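You operate a simulated robot arm through the tools that you are given. There is no shell and no other tool.

Carry out the task below with a simulated robot arm. There is one attempt and no reset: what you move stays moved.

Task
Switch the bath off first, move the valve from the basket to the white tray, lid back on.
Fine: rest the lid on the blue mat meanwhile; heat knob to OFF, time knob to 0. Set down upright: brass valve.

Only the result counts: the job must be done as asked and must still hold three seconds after the hand-in. Knocking over, shifting, dropping, spilling or breaking anything else fails it. Lids that push on must go on centred and level and be pressed home; caps that screw on are set level and turned clockwise until they are tight.

Robot
A 7-joint arm with a fingered hand, fixed in place. Base frame: the origin is on the floor under the middle of its stand, x ahead of it, y to its left, z up. Readings come in mm, rad, newtons and seconds.
It reaches about 1164 mm from its shoulder. Its first joint turns from -2.897 to 2.897 rad. Payload 4.7 kg.
Tool frame: the origin (TCP) lies between the finger pads and is the grasp point; the fingertips stand 36 mm ahead of it; z points along the fingers, y is the line along which they close. The gripper opens to 120 mm; its body begins 42 mm behind the TCP. The gripper is a hand of 5 fingers: y runs from the thumb to the fingers, the wrist lies at [-18, -122, -210] in the tool frame.
Orientation is that of the tool frame in the base frame, as a unit quaternion [x, y, z, w]. With the fingers straight down and the wrist toward the robot, the tool's x, y and z point along [0, 1, 0], [1, 0, 0] and [0, 0, -1] of the base frame.

Tools
- The arm moves only by the tool apply_moves. Its argument "motion" is a list of rows, each an object of numbers (a shift or turn left out is 0): "wx", "wy", "wz": the turn, a rotation vector about the tool's x, y, z in units of 180 degrees (1.0 is 180 degrees); "tx", "ty", "tz": the shift along the tool's x, y, z in units of 300 mm (1.0 is 300 mm). In form: [{"wx": .., "wy": .., "wz": .., "tx": .., "ty": .., "tz": ..}, ...]. A call has 1 to 20 rows; each row is the pose to reach, as a shift and turn from the pose commanded when the call began, along the tool's axes at that moment. A call with a number of a shift or a turn outside -1 to 1 is refused whole. A row lasts 0.2 s, in which the tool goes at most 50 mm and 0.15 rad; a call with a longer step from one row to the next is refused whole. Where a pose cannot be reached the arm comes as near as it can. A force on the tool above 90 N (or 10 N above the force at the start of the call, whichever is more), or a blocked arm, ends the call early, and 0.2 s more pass. In this call time passes only in rows, and 0.2 s behind the last. It gives the time, the measured TCP pose, the force on the tool (base axes), the opening and the grip force at its end, in the units of the frame above (readings bear some noise), with the torque about the TCP (base axes, N m) and any sound that the robot's microphone picked up.
- Cameras (640 x 400 px; columns grow to the right, rows downward): "scene" is fixed at [217.2, 498.6, 1676.4]; the picture's right is [-0.86, -0.51, 0.00], its down [-0.24, 0.41, -0.88] and it looks along [0.45, -0.75, -0.48] (base axes); focal length 360 px, centre (320, 200). "wrist" rides on the gripper at [73, -91, -143] in the tool frame; the picture's right is [-0.80, 0.28, -0.53], its down [-0.53, -0.73, 0.42] and it looks along [-0.27, 0.62, 0.74] (tool axes); focal length 234 px, centre (320, 200). There is no depth. A picture from a camera that has moved, and an enlarged one, comes with that camera's place and axes in the base frame and with its lens.
- capture(camera): a new picture of that camera. No time passes.
- curl_fingers(index, middle, ring, little, thumb_bend, thumb_turn): sets how far each is bent, from 0 (flat) to 100 (curled in); at 30 the hand is open as for a grip, at 70 the pads meet at the TCP. One left out holds its place. A second passes; each finger stops where it meets its share of the squeeze, and holds until it gets a number again. It is the only way to open and close the hand. It gives what a move gives, with no picture; readings hold the bend of each and the force on index, middle, ring, little, thumb and palm. thumb_turn goes from beside the hand (0) to across from the fingers (100), as for a grip.
- enlarge(camera, box): a new picture of the part [left, top, right, bottom] of that camera's present view, enlarged. No time passes.
- close_job(): hands the job in; it is judged then, once.

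Nothing tells you positions but the pictures and the camera data. Unless the task says otherwise, let go and move clear before handing in.

The tools are called after "Call:" as a command line: name --argument value ..., lists and objects as JSON in quotes. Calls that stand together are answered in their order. apply_moves: Moves the arm, as the interface text tells. Its arguments: {"type":"object","properties":{"motion":{"type":"array"}},"required":["motion"]} The other tools are called the same way: curl_fingers (index, middle, ring, little, thumb_bend, thumb_turn) moves the fingers one by one; capture (camera) takes a picture; enlarge (camera, box) takes an enlarged picture of a part of a camera's view; close_job () hands the job in.

At the start:

```text
time: 0.0
eef_pos: [538.5, -365.3, 1273.4]
tcp_rot: [0.707, 0.707, 0.001, 0.0]
wrist_force: [0.9, -0.2, -0.3]
torque: [-0.01, -0.02, 0.01]
finger_gap: 119.6
finger_force: 0.0
shape: jaw
bend: [30.0, 30.0, 30.0, 30.0, 30.0, 98.0]
finger forces: [0.0, 0.0, 0.1, 0.1, 0.0, 0.1]
```

scene: 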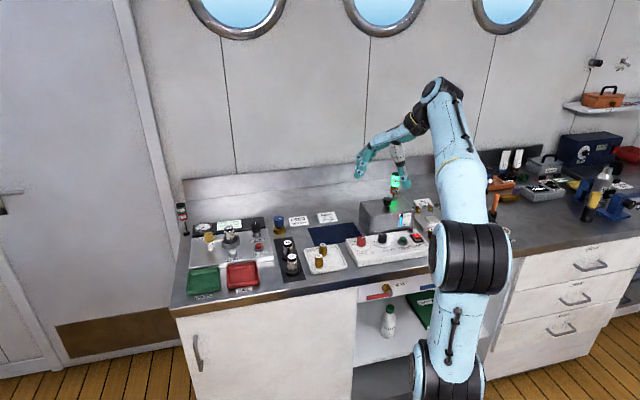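
wrist: 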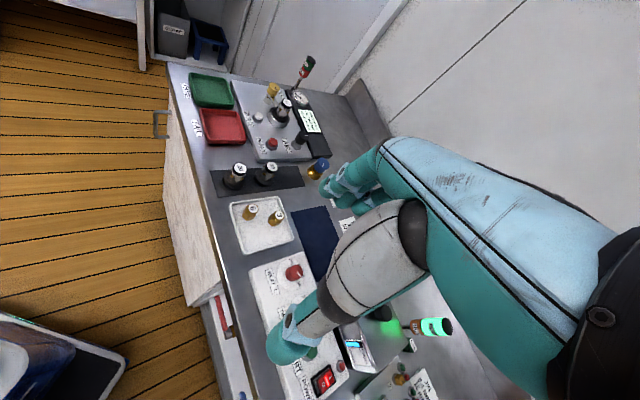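

I see a bench with a bath (lid on, green lamp), a knob panel, a white tray with two brass parts, and a blue mat. I'll take closer looks before moving anything.

Call:
enlarge --camera "scene" --box '[280, 160, 480, 285]'

Call:
enlarge --camera "scene" --box '[340, 180, 460, 255]'

Call:
enlarge --camera "wrist" --box '[220, 180, 460, 400]'

Call:
enlarge --camera "scene" --box '[170, 190, 360, 310]'

```text
3.20 times, centred on (380, 222) of scene
camera zoom: at [217.2, 498.6, 1676.4], right [-0.86, -0.51, 0.0], down [-0.24, 0.41, -0.88], along [0.45, -0.75, -0.48], focal length 1152 px, centre (128, 128)
```

zoom: 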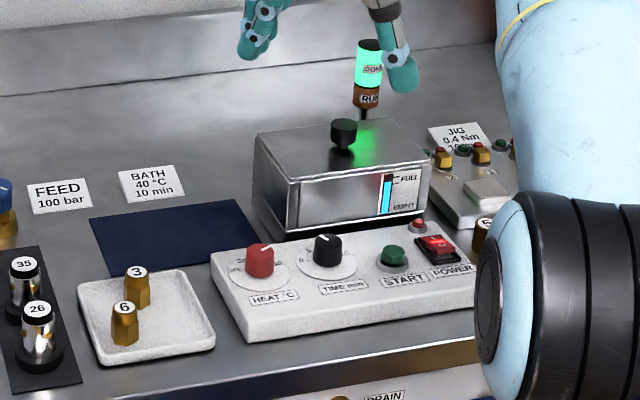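

```text
5.33 times, centred on (400, 218) of scene
camera zoom: at [217.2, 498.6, 1676.4], right [-0.86, -0.51, 0.0], down [-0.24, 0.41, -0.88], along [0.45, -0.75, -0.48], focal length 1919 px, centre (-107, 107)
```

zoom: 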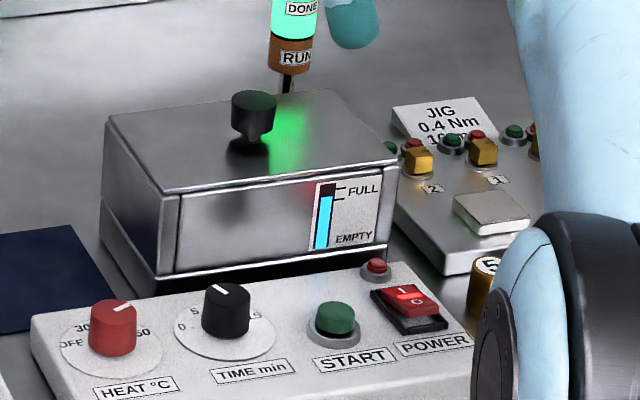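

```text
1.82 times, centred on (340, 290) of wrist
camera zoom: at [445.4, -292.4, 1417.8], right [0.28, -0.8, 0.53], down [-0.73, -0.53, -0.42], along [0.62, -0.27, -0.74], focal length 426 px, centre (284, 36)
```

zoom: 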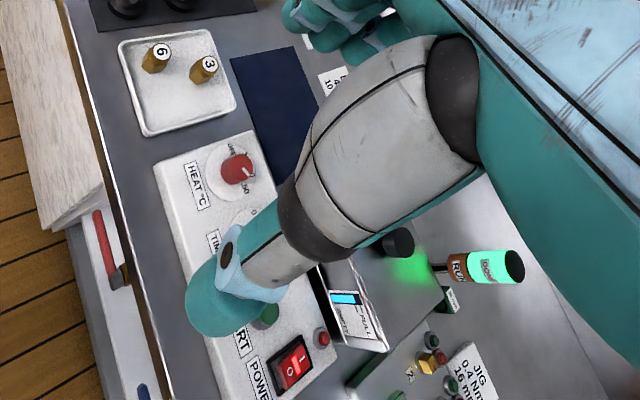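

```text
3.33 times, centred on (265, 250) of scene
camera zoom: at [217.2, 498.6, 1676.4], right [-0.86, -0.51, 0.0], down [-0.24, 0.41, -0.88], along [0.45, -0.75, -0.48], focal length 1200 px, centre (503, 33)
```

zoom: 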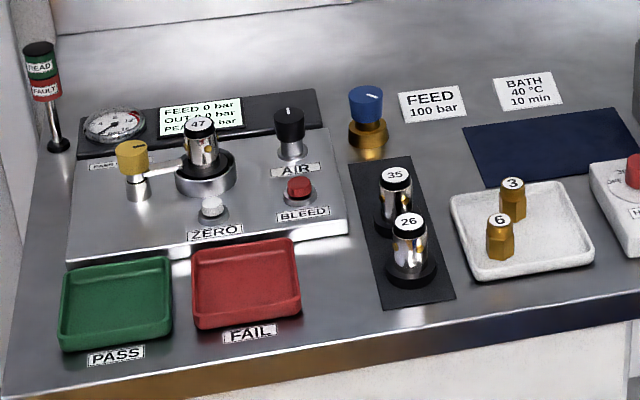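

The bench runs about 45° to the base frame, and the bath and panel lie ahead-right of the robot, roughly at (630,-700) and (640,-490). I'll turn the hand to square up with the bench, open the fingers flat so the wrist camera sees past them, and look again.

Call:
apply_moves --motion '[{"wz": 0.04}, {"wz": 0.08}, {"wz": 0.12}, {"wz": 0.16}, {"wz": 0.2}, {"wz": 0.25}]'

Call:
curl_fingers --thumb_turn 0 --thumb_bend 0

Call:
capture --camera "wrist"

Call:
capture --camera "scene"

```text
refused: row 6 steps farther than a row can; nothing moved
```

```text
time: 1.0
eef_pos: [536.7, -364.4, 1273.7]
tcp_rot: [0.707, 0.707, 0.0, 0.0]
wrist_force: [0.2, -0.8, -0.6]
torque: [0.0, 0.0, -0.02]
finger_gap: 189.7
finger_force: 0.1
shape: fingers
bend: [30.0, 30.0, 30.0, 30.0, 0.0, 0.0]
finger forces: [0.1, 0.1, 0.0, 0.0, 0.0, 0.1]
```

```text
taken
camera wrist: at [445.4, -292.4, 1417.8], right [0.28, -0.8, 0.53], down [-0.73, -0.53, -0.42], along [0.62, -0.27, -0.74], focal length 234 px, centre (320, 200)
```

wrist: 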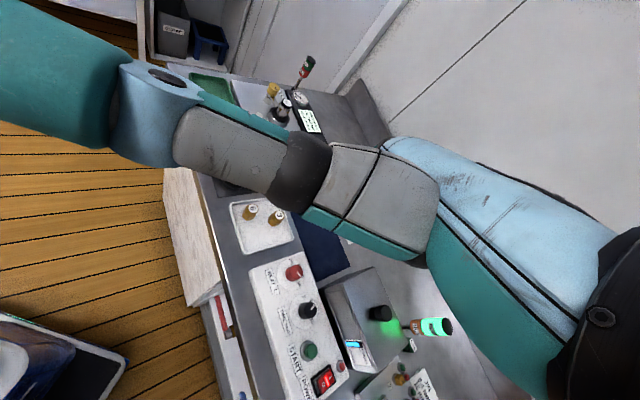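

```text
taken
```

scene: 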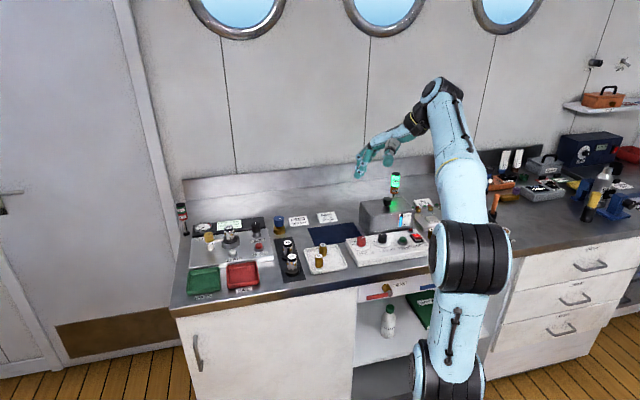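

With the thumb swung aside, the panel and bath are visible. Now I'll rotate the hand in finer steps to square it with the bench.

Call:
apply_moves --motion '[{"wz": 0.04}, {"wz": 0.08}, {"wz": 0.12}, {"wz": 0.16}, {"wz": 0.2}, {"wz": 0.24}, {"wz": 0.25}]'

Call:
capture --camera "wrist"

```text
time: 2.6
eef_pos: [538.1, -365.5, 1274.8]
tcp_rot: [0.924, 0.383, 0.0, 0.0]
wrist_force: [0.2, -0.2, -0.1]
torque: [-0.04, 0.04, 0.01]
finger_gap: 189.8
finger_force: 0.0
shape: fingers
bend: [30.0, 30.0, 30.0, 30.0, 0.0, 0.0]
finger forces: [0.1, 0.0, 0.1, 0.0, 0.1, 0.0]
```

```text
taken
camera wrist: at [524.0, -249.3, 1418.4], right [-0.37, -0.77, 0.53], down [-0.89, 0.14, -0.42], along [0.25, -0.63, -0.74], focal length 234 px, centre (320, 200)
```

wrist: 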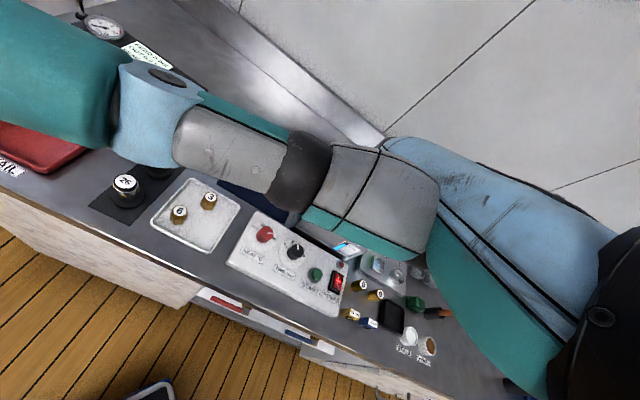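

The bath is hidden behind the thumb, so I'll move the hand further over the bench to bring the bath into clear view.

Call:
apply_moves --motion '[{"ty": 0.15}, {"ty": 0.3}, {"ty": 0.45}, {"ty": 0.6}, {"ty": 0.7}]'

Call:
capture --camera "wrist"

Call:
capture --camera "scene"

```text
time: 3.8
eef_pos: [688.7, -513.9, 1273.1]
tcp_rot: [0.924, 0.382, 0.0, 0.0]
wrist_force: [-0.1, 0.0, 1.6]
torque: [0.04, -0.03, 0.0]
finger_gap: 189.9
finger_force: 0.1
shape: fingers
bend: [30.0, 30.0, 30.0, 30.0, 0.0, 0.0]
finger forces: [0.0, 0.0, 0.0, 0.0, 0.1, 0.1]
```

```text
taken
camera wrist: at [673.9, -398.3, 1416.6], right [-0.37, -0.77, 0.53], down [-0.89, 0.14, -0.42], along [0.25, -0.63, -0.74], focal length 234 px, centre (320, 200)
```

wrist: 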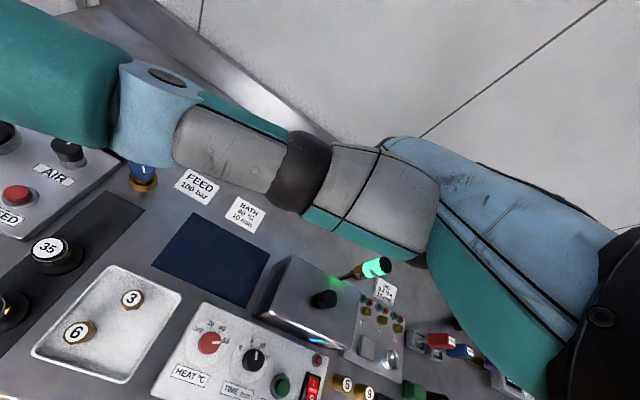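

```text
taken
```

scene: 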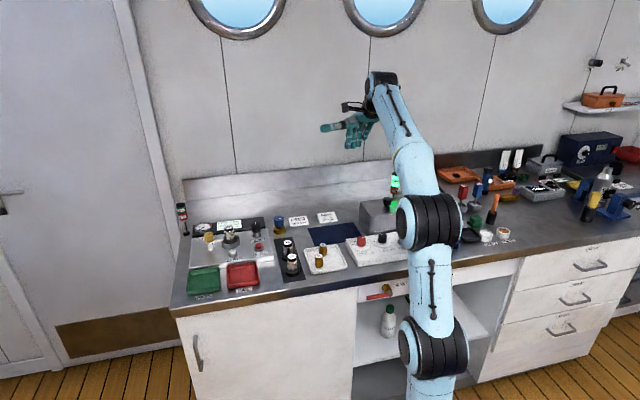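

Good view: mat, bath with lid knob, panel with the two knobs, and the tray are all visible. I'll zoom in on the knobs and on the bath.

Call:
enlarge --camera "wrist" --box '[160, 290, 336, 400]'

Call:
enlarge --camera "wrist" --box '[240, 240, 416, 350]'

Call:
enlarge --camera "wrist" --box '[20, 200, 276, 360]'

```text
3.64 times, centred on (248, 345) of wrist
camera zoom: at [673.9, -398.3, 1416.6], right [-0.37, -0.77, 0.53], down [-0.89, 0.14, -0.42], along [0.25, -0.63, -0.74], focal length 852 px, centre (582, -327)
```

zoom: 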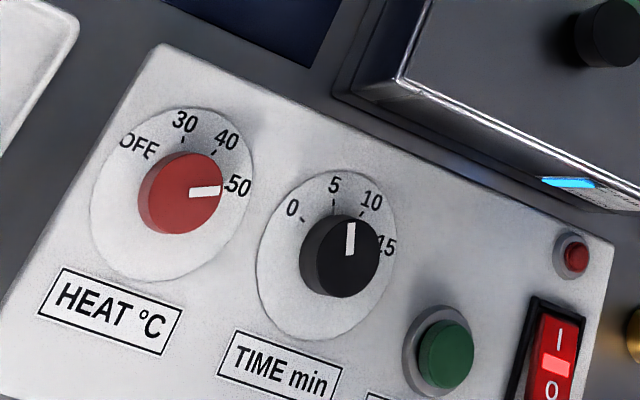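

```text
3.64 times, centred on (328, 295) of wrist
camera zoom: at [673.9, -398.3, 1416.6], right [-0.37, -0.77, 0.53], down [-0.89, 0.14, -0.42], along [0.25, -0.63, -0.74], focal length 852 px, centre (291, -146)
```

zoom: 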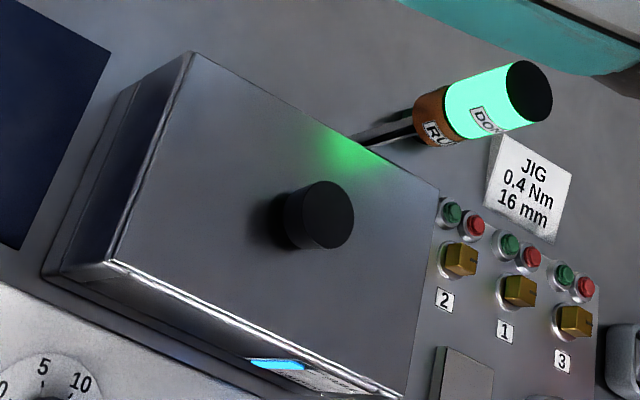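

```text
2.50 times, centred on (148, 280) of wrist
camera zoom: at [673.9, -398.3, 1416.6], right [-0.37, -0.77, 0.53], down [-0.89, 0.14, -0.42], along [0.25, -0.63, -0.74], focal length 585 px, centre (750, 0)
```

zoom: 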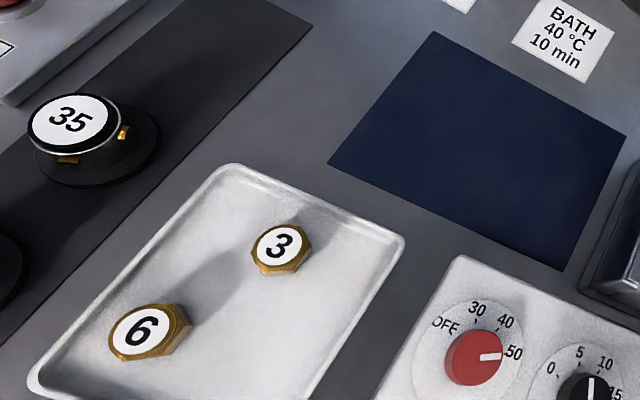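

Positions are consistent: lid knob near bench coords (u −30, n 896, z ≈1028), mat centred at (166, 916), and heat/time knobs at about (113,775) and (29,777). I'll zoom more on each dial to read angles and the knob shapes.

Call:
enlarge --camera "wrist" --box '[176, 310, 256, 360]'

Call:
enlarge --camera "wrist" --box '[216, 330, 296, 380]'

Call:
enlarge --camera "wrist" --box '[290, 270, 370, 320]'

Call:
enlarge --camera "scene" --box '[336, 220, 416, 270]'

```text
8.00 times, centred on (216, 335) of wrist
camera zoom: at [673.9, -398.3, 1416.6], right [-0.37, -0.77, 0.53], down [-0.89, 0.14, -0.42], along [0.25, -0.63, -0.74], focal length 1873 px, centre (1152, -880)
```

zoom: 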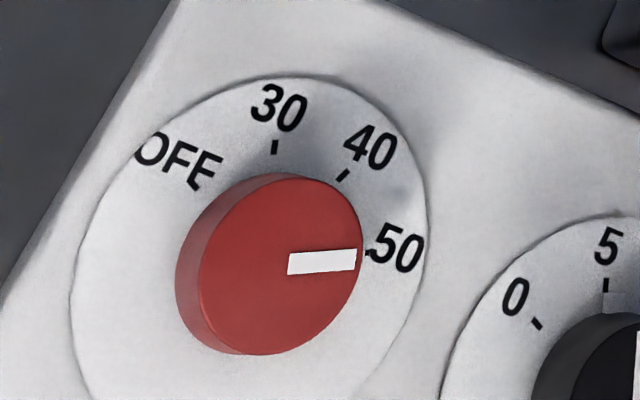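

```text
8.00 times, centred on (256, 355) of wrist
camera zoom: at [673.9, -398.3, 1416.6], right [-0.37, -0.77, 0.53], down [-0.89, 0.14, -0.42], along [0.25, -0.63, -0.74], focal length 1873 px, centre (832, -1040)
```

zoom: 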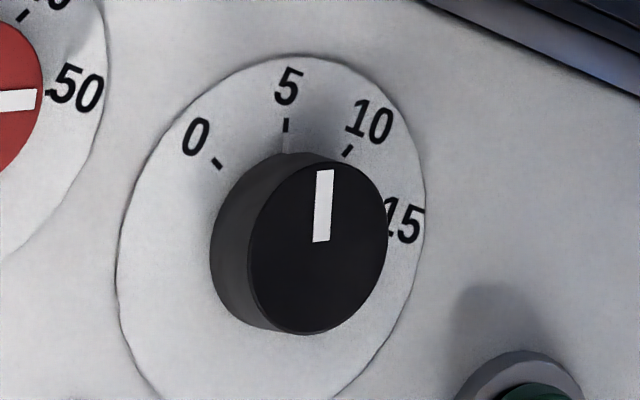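

```text
8.00 times, centred on (330, 295) of wrist
camera zoom: at [673.9, -398.3, 1416.6], right [-0.37, -0.77, 0.53], down [-0.89, 0.14, -0.42], along [0.25, -0.63, -0.74], focal length 1873 px, centre (240, -560)
```

zoom: 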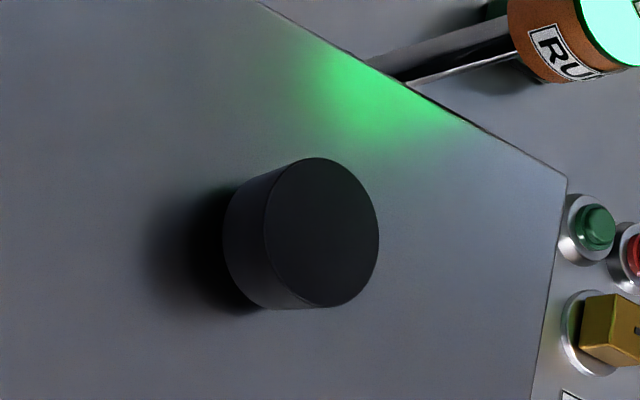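

```text
8.00 times, centred on (376, 245) of scene
camera zoom: at [217.2, 498.6, 1676.4], right [-0.86, -0.51, 0.0], down [-0.24, 0.41, -0.88], along [0.45, -0.75, -0.48], focal length 2879 px, centre (-128, -160)
```

zoom: 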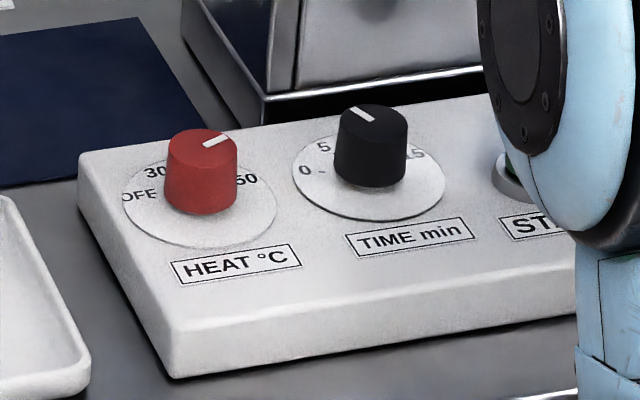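

Dials read: heat ≈ 50 (needs ~−125° to OFF), time ≈ 5 (needs ~−40° to 0); both knobs are about 31 mm across and 26 mm tall on a flat panel. Before approaching, I'll check how the hand shapes itself for a pinch, in free air.

Call:
curl_fingers --index 56 --middle 56 --ring 56 --little 56 --thumb_bend 56 --thumb_turn 98

Call:
capture --camera "wrist"

Call:
enlarge --camera "scene" --box '[310, 90, 406, 150]'

```text
time: 4.8
eef_pos: [688.0, -514.9, 1271.9]
tcp_rot: [0.924, 0.383, 0.0, -0.001]
wrist_force: [0.5, 0.9, 0.6]
torque: [0.0, -0.02, -0.01]
finger_gap: 45.6
finger_force: 0.1
shape: fingers
bend: [56.0, 56.0, 56.0, 56.0, 56.0, 99.0]
finger forces: [0.0, 0.0, 0.0, 0.1, 0.1, 0.0]
```

```text
taken
camera wrist: at [673.9, -398.3, 1416.1], right [-0.37, -0.77, 0.53], down [-0.89, 0.14, -0.42], along [0.25, -0.63, -0.74], focal length 234 px, centre (320, 200)
```

wrist: 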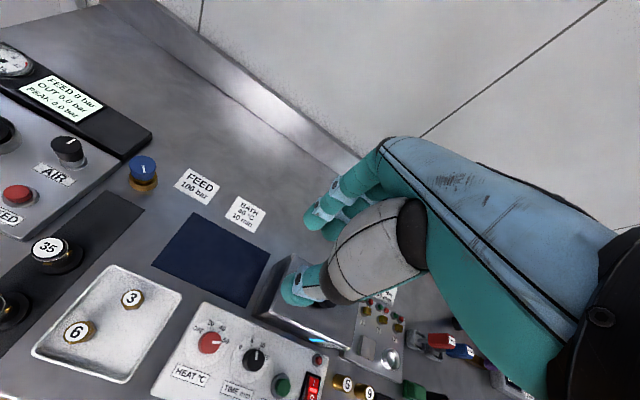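

```text
6.67 times, centred on (358, 120) of scene
camera zoom: at [217.2, 498.6, 1676.4], right [-0.86, -0.51, 0.0], down [-0.24, 0.41, -0.88], along [0.45, -0.75, -0.48], focal length 2399 px, centre (67, 733)
```

zoom: 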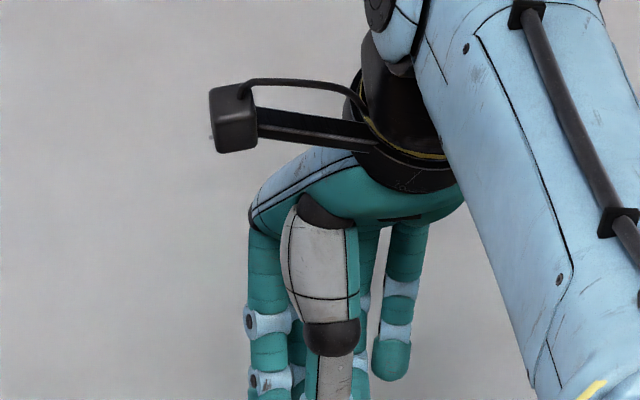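

I'll take a wider close-up of the hand from the scene camera to see the fingertip layout.

Call:
enlarge --camera "scene" --box '[316, 120, 412, 180]'

Call:
enlarge --camera "wrist" --box '[260, 130, 440, 330]'

```text
6.67 times, centred on (364, 150) of scene
camera zoom: at [217.2, 498.6, 1676.4], right [-0.86, -0.51, 0.0], down [-0.24, 0.41, -0.88], along [0.45, -0.75, -0.48], focal length 2399 px, centre (27, 533)
```

zoom: 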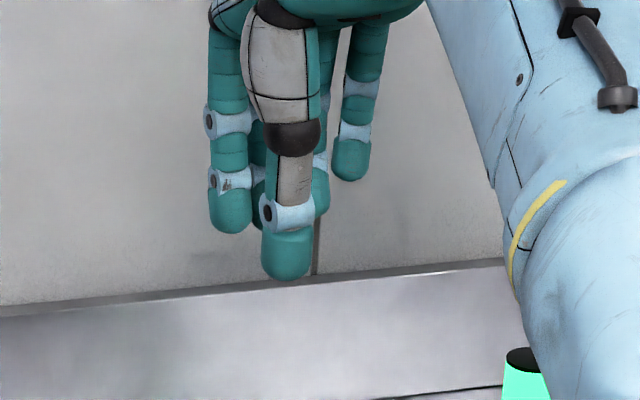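

```text
2.00 times, centred on (350, 230) of wrist
camera zoom: at [673.9, -398.3, 1416.1], right [-0.37, -0.77, 0.53], down [-0.89, 0.14, -0.42], along [0.25, -0.63, -0.74], focal length 468 px, centre (260, 140)
```

zoom: 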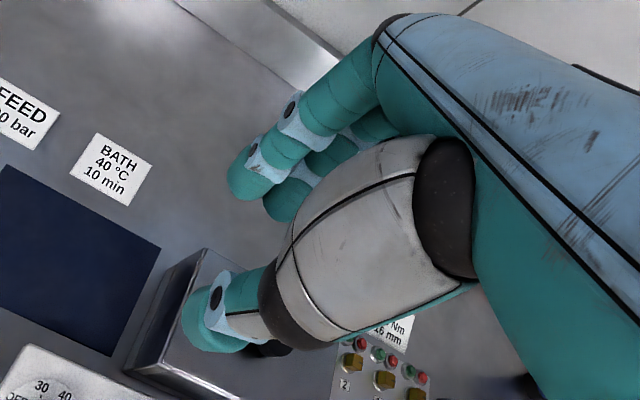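

The pinch centres between thumb and index/middle, with ring and little offset to the right. I'll fold ring and little away, pre-open the pinch, and move above the heat knob with the hand pre-rotated clockwise about 62° so one counter-clockwise turn reaches OFF.

Call:
curl_fingers --index 46 --middle 46 --ring 100 --little 100 --thumb_bend 46

Call:
apply_moves --motion '[{"wz": 0.034, "tx": -0.004, "ty": -0.025, "tz": 0.064}, {"wz": 0.068, "tx": -0.008, "ty": -0.05, "tz": 0.128}, {"wz": 0.102, "tx": -0.012, "ty": -0.076, "tz": 0.192}, {"wz": 0.136, "tx": -0.016, "ty": -0.101, "tz": 0.256}, {"wz": 0.17, "tx": -0.02, "ty": -0.126, "tz": 0.32}, {"wz": 0.204, "tx": -0.024, "ty": -0.152, "tz": 0.384}, {"wz": 0.238, "tx": -0.028, "ty": -0.177, "tz": 0.448}, {"wz": 0.272, "tx": -0.032, "ty": -0.202, "tz": 0.512}, {"wz": 0.306, "tx": -0.036, "ty": -0.228, "tz": 0.576}, {"wz": 0.34, "tx": -0.04, "ty": -0.253, "tz": 0.64}]'

Call:
capture --camera "wrist"

Call:
capture --camera "scene"

```text
time: 5.8
eef_pos: [688.3, -515.0, 1273.2]
tcp_rot: [0.924, 0.383, 0.0, 0.0]
wrist_force: [0.1, 0.6, 0.8]
torque: [0.01, 0.03, 0.0]
finger_gap: 74.7
finger_force: 0.0
shape: fingers
bend: [46.0, 46.0, 100.0, 100.0, 46.0, 98.0]
finger forces: [0.0, 0.0, 0.0, 0.0, 0.0, 0.0]
```

```text
time: 8.0
eef_pos: [623.4, -468.8, 1080.3]
tcp_rot: [0.99, -0.141, 0.001, 0.0]
wrist_force: [-1.0, -0.6, 0.4]
torque: [0.01, -0.02, 0.01]
finger_gap: 74.8
finger_force: 0.0
shape: fingers
bend: [46.0, 46.0, 100.0, 100.0, 46.0, 98.0]
finger forces: [0.0, 0.1, 0.1, 0.0, 0.0, 0.1]
```

```text
taken
camera wrist: at [718.7, -400.9, 1224.3], right [-0.85, -0.04, 0.53], down [-0.31, 0.85, -0.43], along [-0.43, -0.52, -0.74], focal length 234 px, centre (320, 200)
```

wrist: 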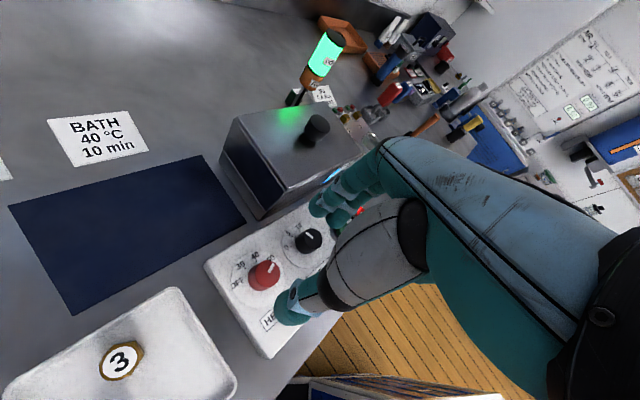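

```text
taken
```

scene: 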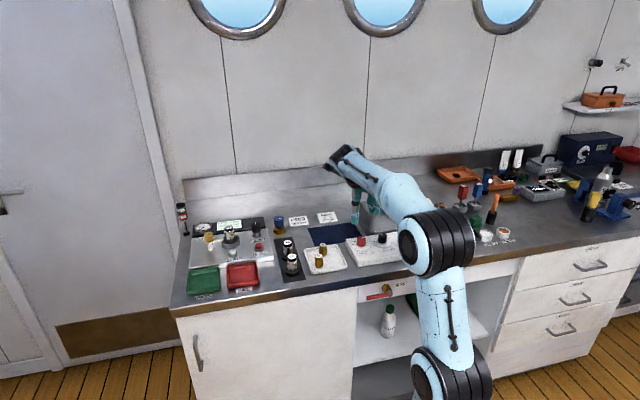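

Pose reached. I'll zoom in to get the heat knob and dial location relative to the pinch more precisely.

Call:
enlarge --camera "wrist" --box '[205, 220, 365, 320]'

Call:
enlarge --camera "scene" --box '[332, 190, 412, 240]'

```text
4.00 times, centred on (285, 270) of wrist
camera zoom: at [718.7, -400.9, 1224.3], right [-0.85, -0.04, 0.53], down [-0.31, 0.85, -0.43], along [-0.43, -0.52, -0.74], focal length 937 px, centre (460, -80)
```

zoom: 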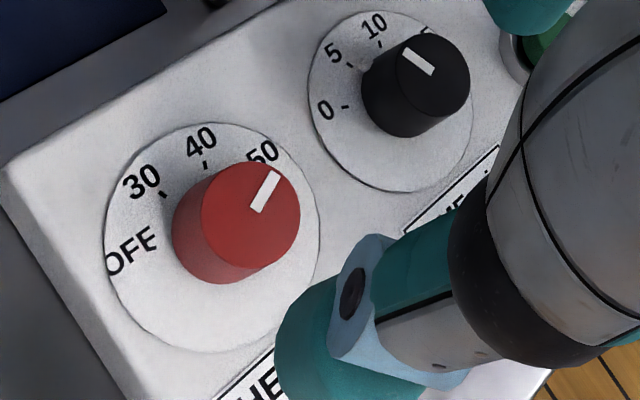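

```text
8.00 times, centred on (372, 215) of scene
camera zoom: at [217.2, 498.6, 1676.4], right [-0.86, -0.51, 0.0], down [-0.24, 0.41, -0.88], along [0.45, -0.75, -0.48], focal length 2879 px, centre (-96, 80)
```

zoom: 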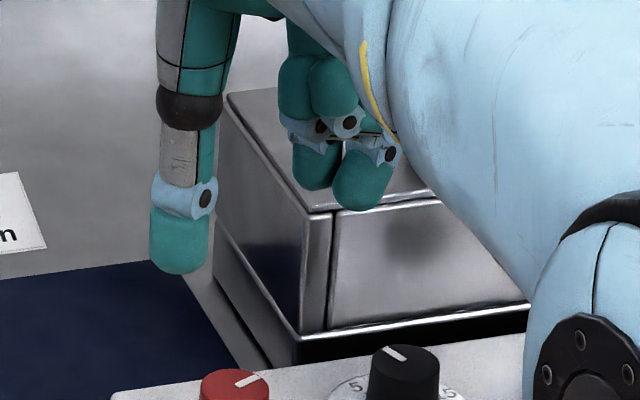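

Triangulation puts the heat knob top at bench (111.5, 773.5), z ≈ 953, panel surface ≈ 926; tips hang about 48–50 mm below the TCP. I'll narrow the pinch slightly, centre over the knob and descend partway to check clearance.

Call:
curl_fingers --index 51 --middle 51 --thumb_bend 51

Call:
apply_moves --motion '[{"tx": 0.008, "ty": -0.003, "tz": 0.07}, {"tx": 0.008, "ty": -0.003, "tz": 0.14}, {"tx": 0.008, "ty": -0.003, "tz": 0.21}, {"tx": 0.008, "ty": -0.003, "tz": 0.27}]'

Call:
capture --camera "wrist"

Call:
enlarge --camera "scene" --box '[324, 200, 404, 250]'

```text
time: 9.0
eef_pos: [625.0, -469.0, 1080.2]
tcp_rot: [0.99, -0.141, 0.0, 0.0]
wrist_force: [-0.1, 0.1, 0.2]
torque: [0.0, 0.03, 0.0]
finger_gap: 60.5
finger_force: 0.0
shape: fingers
bend: [51.0, 51.0, 100.0, 100.0, 51.0, 98.0]
finger forces: [0.0, 0.0, 0.1, 0.0, 0.1, 0.0]
```

```text
time: 10.0
eef_pos: [626.3, -467.2, 1000.6]
tcp_rot: [0.99, -0.141, 0.0, -0.001]
wrist_force: [-0.2, -0.2, -0.1]
torque: [-0.01, -0.03, 0.01]
finger_gap: 60.6
finger_force: 0.1
shape: fingers
bend: [51.0, 51.0, 100.0, 100.0, 51.0, 98.0]
finger forces: [0.1, 0.0, 0.0, 0.0, 0.1, 0.0]
```

```text
taken
camera wrist: at [720.5, -399.9, 1143.8], right [-0.85, -0.04, 0.53], down [-0.31, 0.85, -0.42], along [-0.43, -0.52, -0.74], focal length 234 px, centre (320, 200)
```

wrist: 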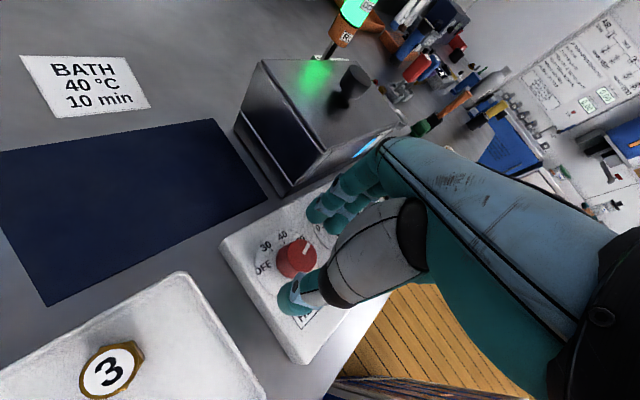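

```text
8.00 times, centred on (364, 225) of scene
camera zoom: at [217.2, 498.6, 1676.4], right [-0.86, -0.51, 0.0], down [-0.24, 0.41, -0.88], along [0.45, -0.75, -0.48], focal length 2879 px, centre (-32, 0)
```

zoom: 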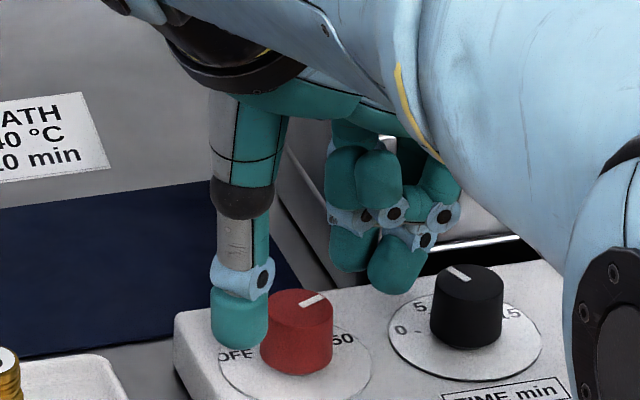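

Call:
enlarge --camera "wrist" --box '[240, 210, 400, 310]'

```text
4.00 times, centred on (320, 260) of wrist
camera zoom: at [720.5, -399.9, 1143.8], right [-0.85, -0.04, 0.53], down [-0.31, 0.85, -0.42], along [-0.43, -0.52, -0.74], focal length 937 px, centre (320, -40)
```

zoom: 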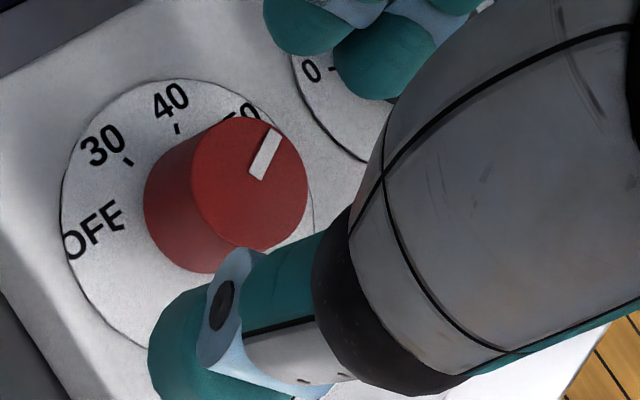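

The pinch is centred on the knob to within ~1.5 mm. Descending 14 mm and gripping.

Call:
apply_moves --motion '[{"tz": 0.024}, {"tz": 0.046}]'

Call:
curl_fingers --index 70 --middle 70 --thumb_bend 70

Call:
enlarge --camera "wrist" --box '[240, 190, 400, 290]'

Call:
enlarge --camera "scene" --box '[324, 200, 404, 250]'

```text
time: 10.6
eef_pos: [626.1, -467.5, 985.8]
tcp_rot: [0.99, -0.141, -0.001, 0.0]
wrist_force: [0.2, -0.6, -0.1]
torque: [-0.01, 0.0, 0.0]
finger_gap: 60.6
finger_force: 0.1
shape: fingers
bend: [51.0, 51.0, 100.0, 100.0, 51.0, 98.0]
finger forces: [0.0, 0.0, 0.0, 0.1, 0.1, 0.1]
```

```text
time: 11.6
eef_pos: [624.3, -467.0, 987.3]
tcp_rot: [0.99, -0.141, 0.0, 0.0]
wrist_force: [-1.0, 1.6, -0.6]
torque: [0.04, 0.02, 0.0]
finger_gap: 27.2
finger_force: 8.4
shape: fingers
bend: [63.0, 68.0, 100.0, 100.0, 63.0, 100.0]
finger forces: [5.6, 2.0, 0.0, 0.0, 8.8, 0.0]
```

```text
4.00 times, centred on (320, 240) of wrist
camera zoom: at [720.5, -400.2, 1130.2], right [-0.85, -0.04, 0.53], down [-0.31, 0.85, -0.42], along [-0.43, -0.52, -0.74], focal length 937 px, centre (320, 40)
```

zoom: 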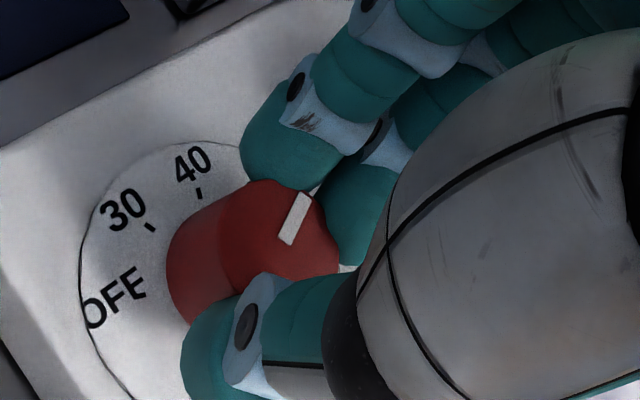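

```text
8.00 times, centred on (364, 225) of scene
camera zoom: at [217.2, 498.6, 1676.4], right [-0.86, -0.51, 0.0], down [-0.24, 0.41, -0.88], along [0.45, -0.75, -0.48], focal length 2879 px, centre (-32, 0)
```

zoom: 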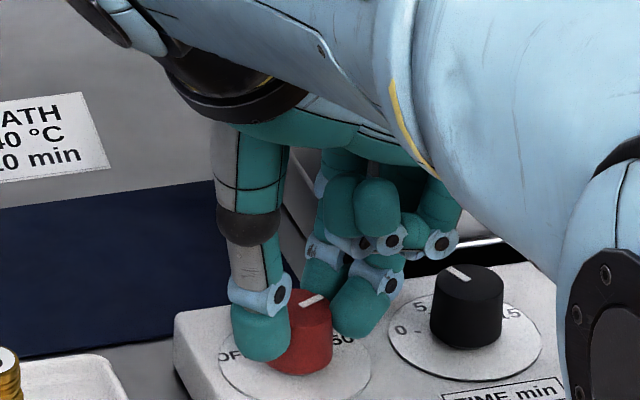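

Firm three-finger grip on the heat knob; the pointer lies along ~62° clockwise. I'll turn counter-clockwise half-way first and check that the knob follows.

Call:
apply_moves --motion '[{"wz": -0.04}, {"wz": -0.08}, {"wz": -0.12}, {"wz": -0.16}, {"wz": -0.2}, {"wz": -0.24}, {"wz": -0.28}, {"wz": -0.32}, {"wz": -0.34}]'

Call:
capture --camera "wrist"

Call:
enlarge --camera "scene" --box '[324, 200, 404, 250]'

```text
time: 13.6
eef_pos: [626.6, -467.5, 987.2]
tcp_rot: [0.924, 0.383, 0.0, 0.0]
wrist_force: [2.4, -7.8, -3.7]
torque: [-0.25, -0.11, -0.06]
finger_gap: 27.4
finger_force: 9.5
shape: fingers
bend: [61.0, 67.0, 100.0, 100.0, 64.0, 100.0]
finger forces: [9.0, 4.8, 0.0, 0.0, 5.3, 0.1]
```

```text
taken
camera wrist: at [612.2, -352.1, 1131.3], right [-0.37, -0.77, 0.53], down [-0.89, 0.14, -0.42], along [0.25, -0.63, -0.74], focal length 234 px, centre (320, 200)
```

wrist: 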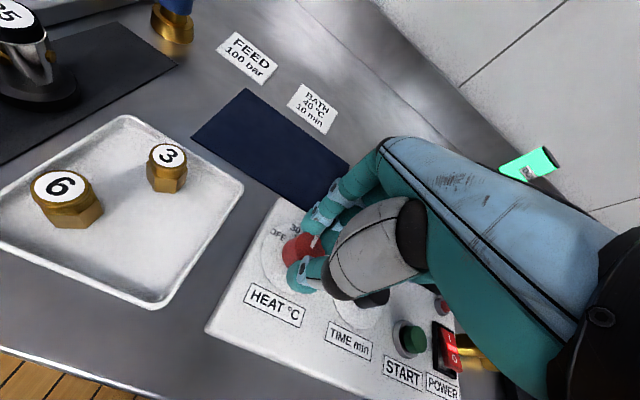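

```text
8.00 times, centred on (364, 225) of scene
camera zoom: at [217.2, 498.6, 1676.4], right [-0.86, -0.51, 0.0], down [-0.24, 0.41, -0.88], along [0.45, -0.75, -0.48], focal length 2879 px, centre (-32, 0)
```

zoom: 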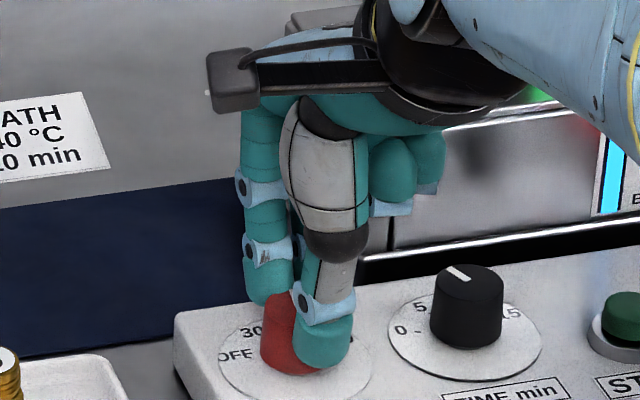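

Call:
enlarge --camera "wrist" --box '[240, 190, 400, 290]'

```text
4.00 times, centred on (320, 240) of wrist
camera zoom: at [612.2, -352.1, 1131.3], right [-0.37, -0.77, 0.53], down [-0.89, 0.14, -0.42], along [0.25, -0.63, -0.74], focal length 937 px, centre (320, 40)
```

zoom: 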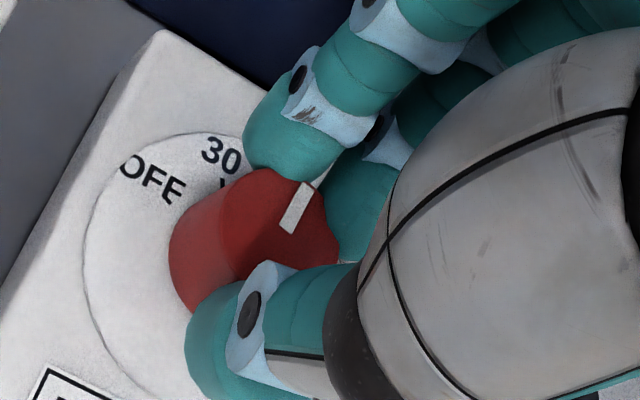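

The knob is following the hand (about 5° of slip). Continuing counter-clockwise towards OFF.

Call:
apply_moves --motion '[{"wz": -0.04}, {"wz": -0.08}, {"wz": -0.12}, {"wz": -0.16}, {"wz": -0.2}, {"wz": -0.24}, {"wz": -0.28}, {"wz": -0.32}, {"wz": -0.355}]'

Call:
enlarge --camera "wrist" --box '[240, 190, 400, 290]'

Call:
enlarge --camera "scene" --box '[324, 200, 404, 250]'

```text
time: 15.6
eef_pos: [626.6, -468.8, 986.7]
tcp_rot: [0.58, 0.815, 0.0, -0.001]
wrist_force: [15.4, -8.7, 4.3]
torque: [-0.21, -0.57, -0.03]
finger_gap: 26.9
finger_force: 13.3
shape: fingers
bend: [61.0, 65.0, 100.0, 100.0, 65.0, 100.0]
finger forces: [9.2, 11.0, 0.0, 0.0, 6.0, 0.0]
```

```text
4.00 times, centred on (320, 240) of wrist
camera zoom: at [516.2, -429.2, 1130.8], right [0.53, -0.67, 0.53], down [-0.52, -0.74, -0.42], along [0.67, -0.05, -0.74], focal length 937 px, centre (320, 40)
```

zoom: 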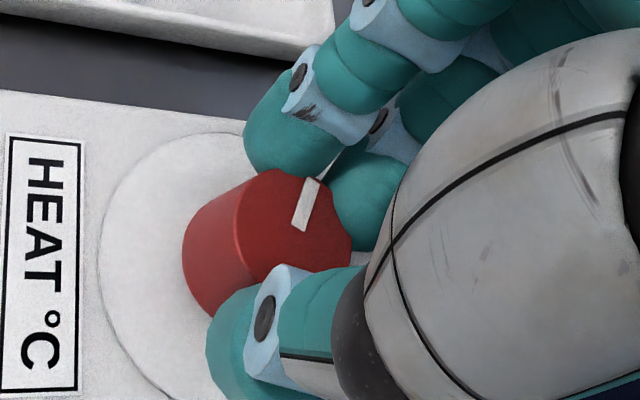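

```text
8.00 times, centred on (364, 225) of scene
camera zoom: at [217.2, 498.6, 1676.4], right [-0.86, -0.51, 0.0], down [-0.24, 0.41, -0.88], along [0.45, -0.75, -0.48], focal length 2879 px, centre (-32, 0)
```

zoom: 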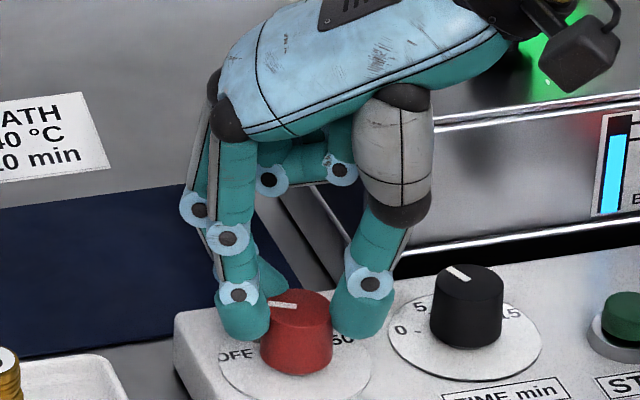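

The pointer now appears to line up with OFF (≈ −60°). I'll release, back off upward, and read the dial.

Call:
curl_fingers --index 50 --middle 50 --thumb_bend 50

Call:
apply_moves --motion '[{"tz": -0.1}, {"tz": -0.2}, {"tz": -0.3}]'

Call:
capture --camera "wrist"

Call:
enlarge --camera "scene" --box '[336, 220, 400, 260]'

```text
time: 16.6
eef_pos: [626.5, -467.8, 987.5]
tcp_rot: [0.581, 0.814, 0.0, 0.0]
wrist_force: [-0.1, -0.6, 0.1]
torque: [0.02, 0.01, -0.02]
finger_gap: 62.5
finger_force: 0.1
shape: fingers
bend: [50.0, 50.0, 100.0, 100.0, 50.0, 98.0]
finger forces: [0.0, 0.0, 0.0, 0.0, 0.0, 0.0]
```

```text
time: 17.4
eef_pos: [626.7, -468.4, 1075.8]
tcp_rot: [0.581, 0.814, 0.0, 0.0]
wrist_force: [-1.0, 0.0, -0.1]
torque: [0.02, 0.01, -0.03]
finger_gap: 62.3
finger_force: 0.0
shape: fingers
bend: [50.0, 50.0, 100.0, 100.0, 50.0, 98.0]
finger forces: [0.0, 0.1, 0.0, 0.1, 0.0, 0.0]
```

```text
taken
camera wrist: at [516.2, -430.4, 1219.9], right [0.53, -0.67, 0.52], down [-0.52, -0.74, -0.43], along [0.67, -0.05, -0.74], focal length 234 px, centre (320, 200)
```

wrist: 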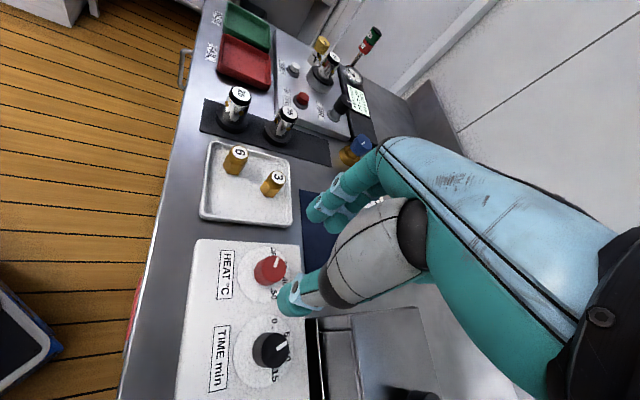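

```text
10.00 times, centred on (368, 240) of scene
camera zoom: at [217.2, 498.6, 1676.4], right [-0.86, -0.51, 0.0], down [-0.24, 0.41, -0.88], along [0.45, -0.75, -0.48], focal length 3598 px, centre (-160, -200)
```

zoom: 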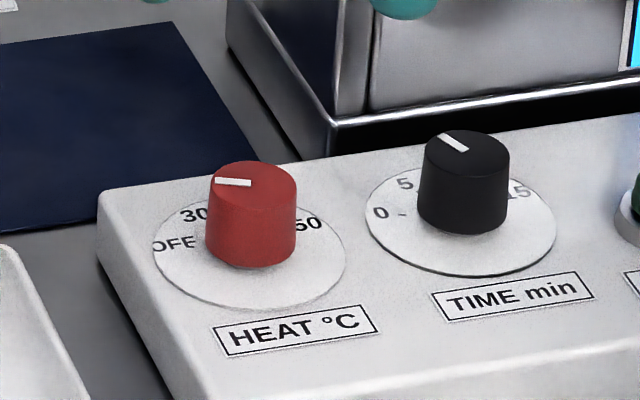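

Call:
enlarge --camera "wrist" --box '[220, 230, 316, 290]'

```text
6.67 times, centred on (268, 260) of wrist
camera zoom: at [516.2, -430.4, 1219.9], right [0.53, -0.67, 0.52], down [-0.52, -0.74, -0.43], along [0.67, -0.05, -0.74], focal length 1561 px, centre (667, -200)
```

zoom: 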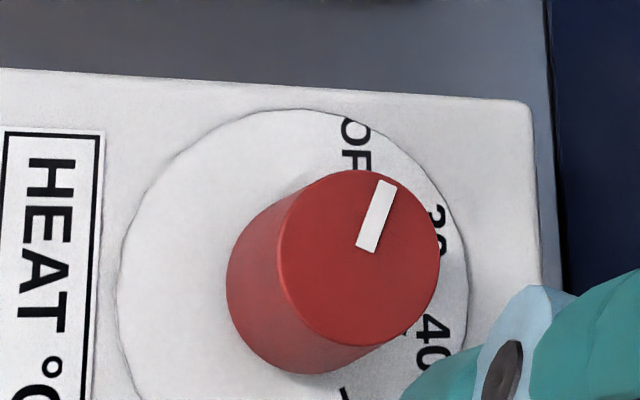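

Reading both views, the heat pointer is at about −69°, and refitting the ticks gives OFF ≈ −67°, so heat reads OFF (I'll verify again later from a clear angle). Next the time knob at about (30, 773): I'll approach with fingers angled away from the bath front, yaw −22°.

Call:
apply_moves --motion '[{"wz": 0.039, "tx": -0.0195, "ty": -0.041}, {"wz": 0.078, "tx": -0.039, "ty": -0.082}, {"wz": 0.117, "tx": -0.0585, "ty": -0.123}, {"wz": 0.156, "tx": -0.078, "ty": -0.1645}, {"wz": 0.195, "tx": -0.0975, "ty": -0.2055}, {"wz": 0.233, "tx": -0.1173, "ty": -0.2467}]'

Call:
capture --camera "wrist"

Call:
enlarge --camera "wrist" --box '[210, 210, 370, 310]'

Call:
enlarge --camera "scene" --box '[336, 200, 416, 250]'

```text
time: 18.8
eef_pos: [567.0, -524.6, 1076.0]
tcp_rot: [0.834, 0.552, 0.0, 0.0]
wrist_force: [-0.6, -0.6, -0.1]
torque: [0.0, 0.0, -0.04]
finger_gap: 62.3
finger_force: 0.0
shape: fingers
bend: [50.0, 50.0, 100.0, 100.0, 50.0, 98.0]
finger forces: [0.1, 0.1, 0.0, 0.0, 0.1, 0.0]
```

```text
taken
camera wrist: at [511.4, -423.1, 1220.9], right [-0.06, -0.85, 0.52], down [-0.88, -0.2, -0.42], along [0.47, -0.49, -0.74], focal length 234 px, centre (320, 200)
```

wrist: 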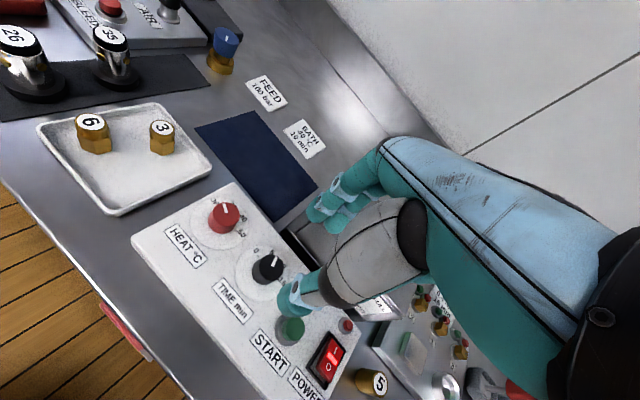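

```text
4.00 times, centred on (290, 260) of wrist
camera zoom: at [511.4, -423.1, 1220.9], right [-0.06, -0.85, 0.52], down [-0.88, -0.2, -0.42], along [0.47, -0.49, -0.74], focal length 937 px, centre (440, -40)
```

zoom: 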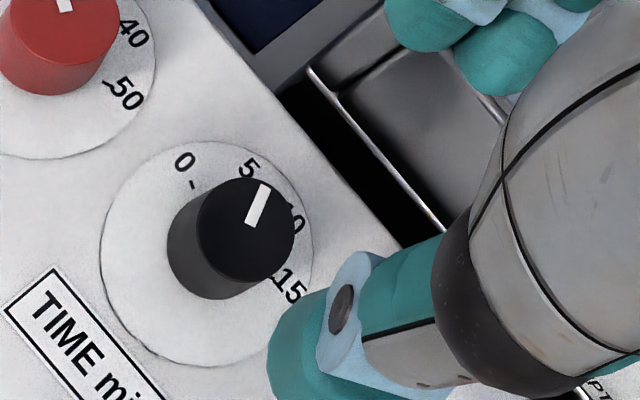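

```text
8.00 times, centred on (376, 225) of scene
camera zoom: at [217.2, 498.6, 1676.4], right [-0.86, -0.51, 0.0], down [-0.24, 0.41, -0.88], along [0.45, -0.75, -0.48], focal length 2879 px, centre (-128, 0)
```

zoom: 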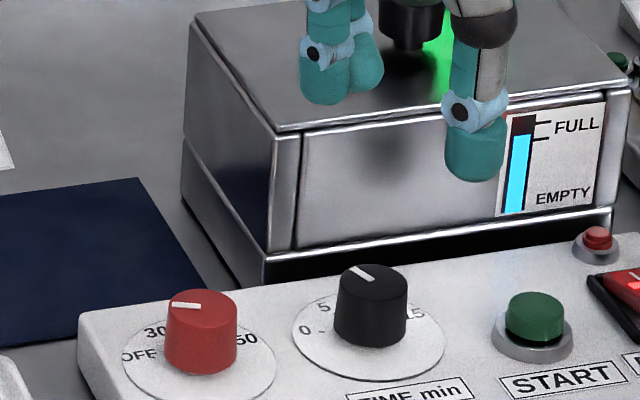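

The time knob is about 5 mm ahead of the pinch centre. I'll tighten the index/middle slightly (to keep clear of the bath front), correct the position and descend to z≈1000 for a check.

Call:
curl_fingers --index 54 --middle 54 --thumb_bend 48

Call:
apply_moves --motion '[{"tx": 0.003, "ty": 0.012, "tz": 0.08}, {"tx": 0.003, "ty": 0.012, "tz": 0.16}, {"tx": 0.003, "ty": 0.012, "tz": 0.25}]'

Call:
capture --camera "wrist"

Call:
enlarge --camera "wrist" --box '[240, 190, 400, 290]'

Call:
enlarge --camera "scene" --box '[336, 200, 416, 250]'

```text
time: 19.8
eef_pos: [568.2, -525.3, 1077.0]
tcp_rot: [0.834, 0.552, 0.0, 0.0]
wrist_force: [-0.7, 0.1, 0.1]
torque: [0.02, -0.03, 0.0]
finger_gap: 60.0
finger_force: 0.1
shape: fingers
bend: [54.0, 54.0, 100.0, 100.0, 48.0, 98.0]
finger forces: [0.0, 0.0, 0.0, 0.1, 0.1, 0.1]
```

```text
time: 20.6
eef_pos: [572.6, -525.4, 1002.2]
tcp_rot: [0.834, 0.551, 0.001, 0.0]
wrist_force: [-0.3, -0.8, 0.8]
torque: [-0.01, -0.02, 0.0]
finger_gap: 60.2
finger_force: 0.1
shape: fingers
bend: [54.0, 54.0, 100.0, 100.0, 48.0, 98.0]
finger forces: [0.0, 0.1, 0.0, 0.0, 0.0, 0.0]
```

```text
taken
camera wrist: at [514.9, -423.2, 1145.5], right [-0.06, -0.85, 0.53], down [-0.88, -0.2, -0.42], along [0.47, -0.49, -0.74], focal length 234 px, centre (320, 200)
```

wrist: 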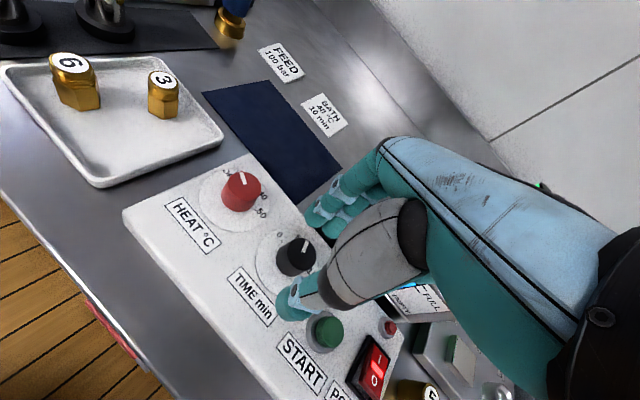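

```text
4.00 times, centred on (320, 240) of wrist
camera zoom: at [514.9, -423.2, 1145.5], right [-0.06, -0.85, 0.53], down [-0.88, -0.2, -0.42], along [0.47, -0.49, -0.74], focal length 937 px, centre (320, 40)
```

zoom: 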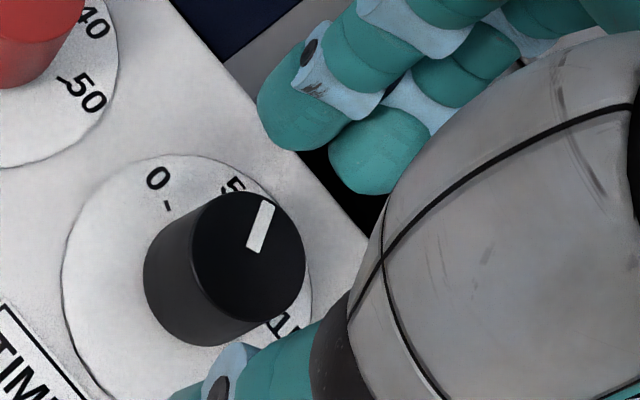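

```text
8.00 times, centred on (376, 225) of scene
camera zoom: at [217.2, 498.6, 1676.4], right [-0.86, -0.51, 0.0], down [-0.24, 0.41, -0.88], along [0.45, -0.75, -0.48], focal length 2879 px, centre (-128, 0)
```

zoom: 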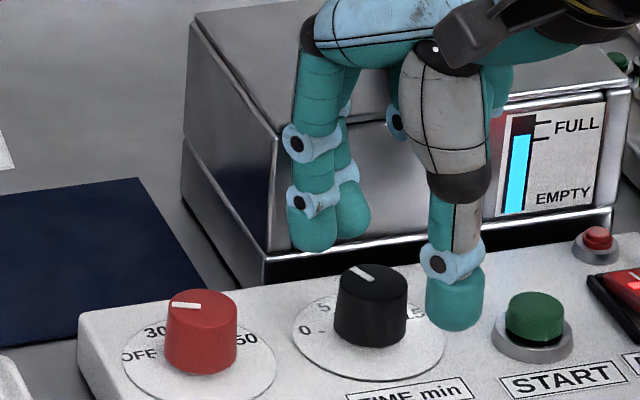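

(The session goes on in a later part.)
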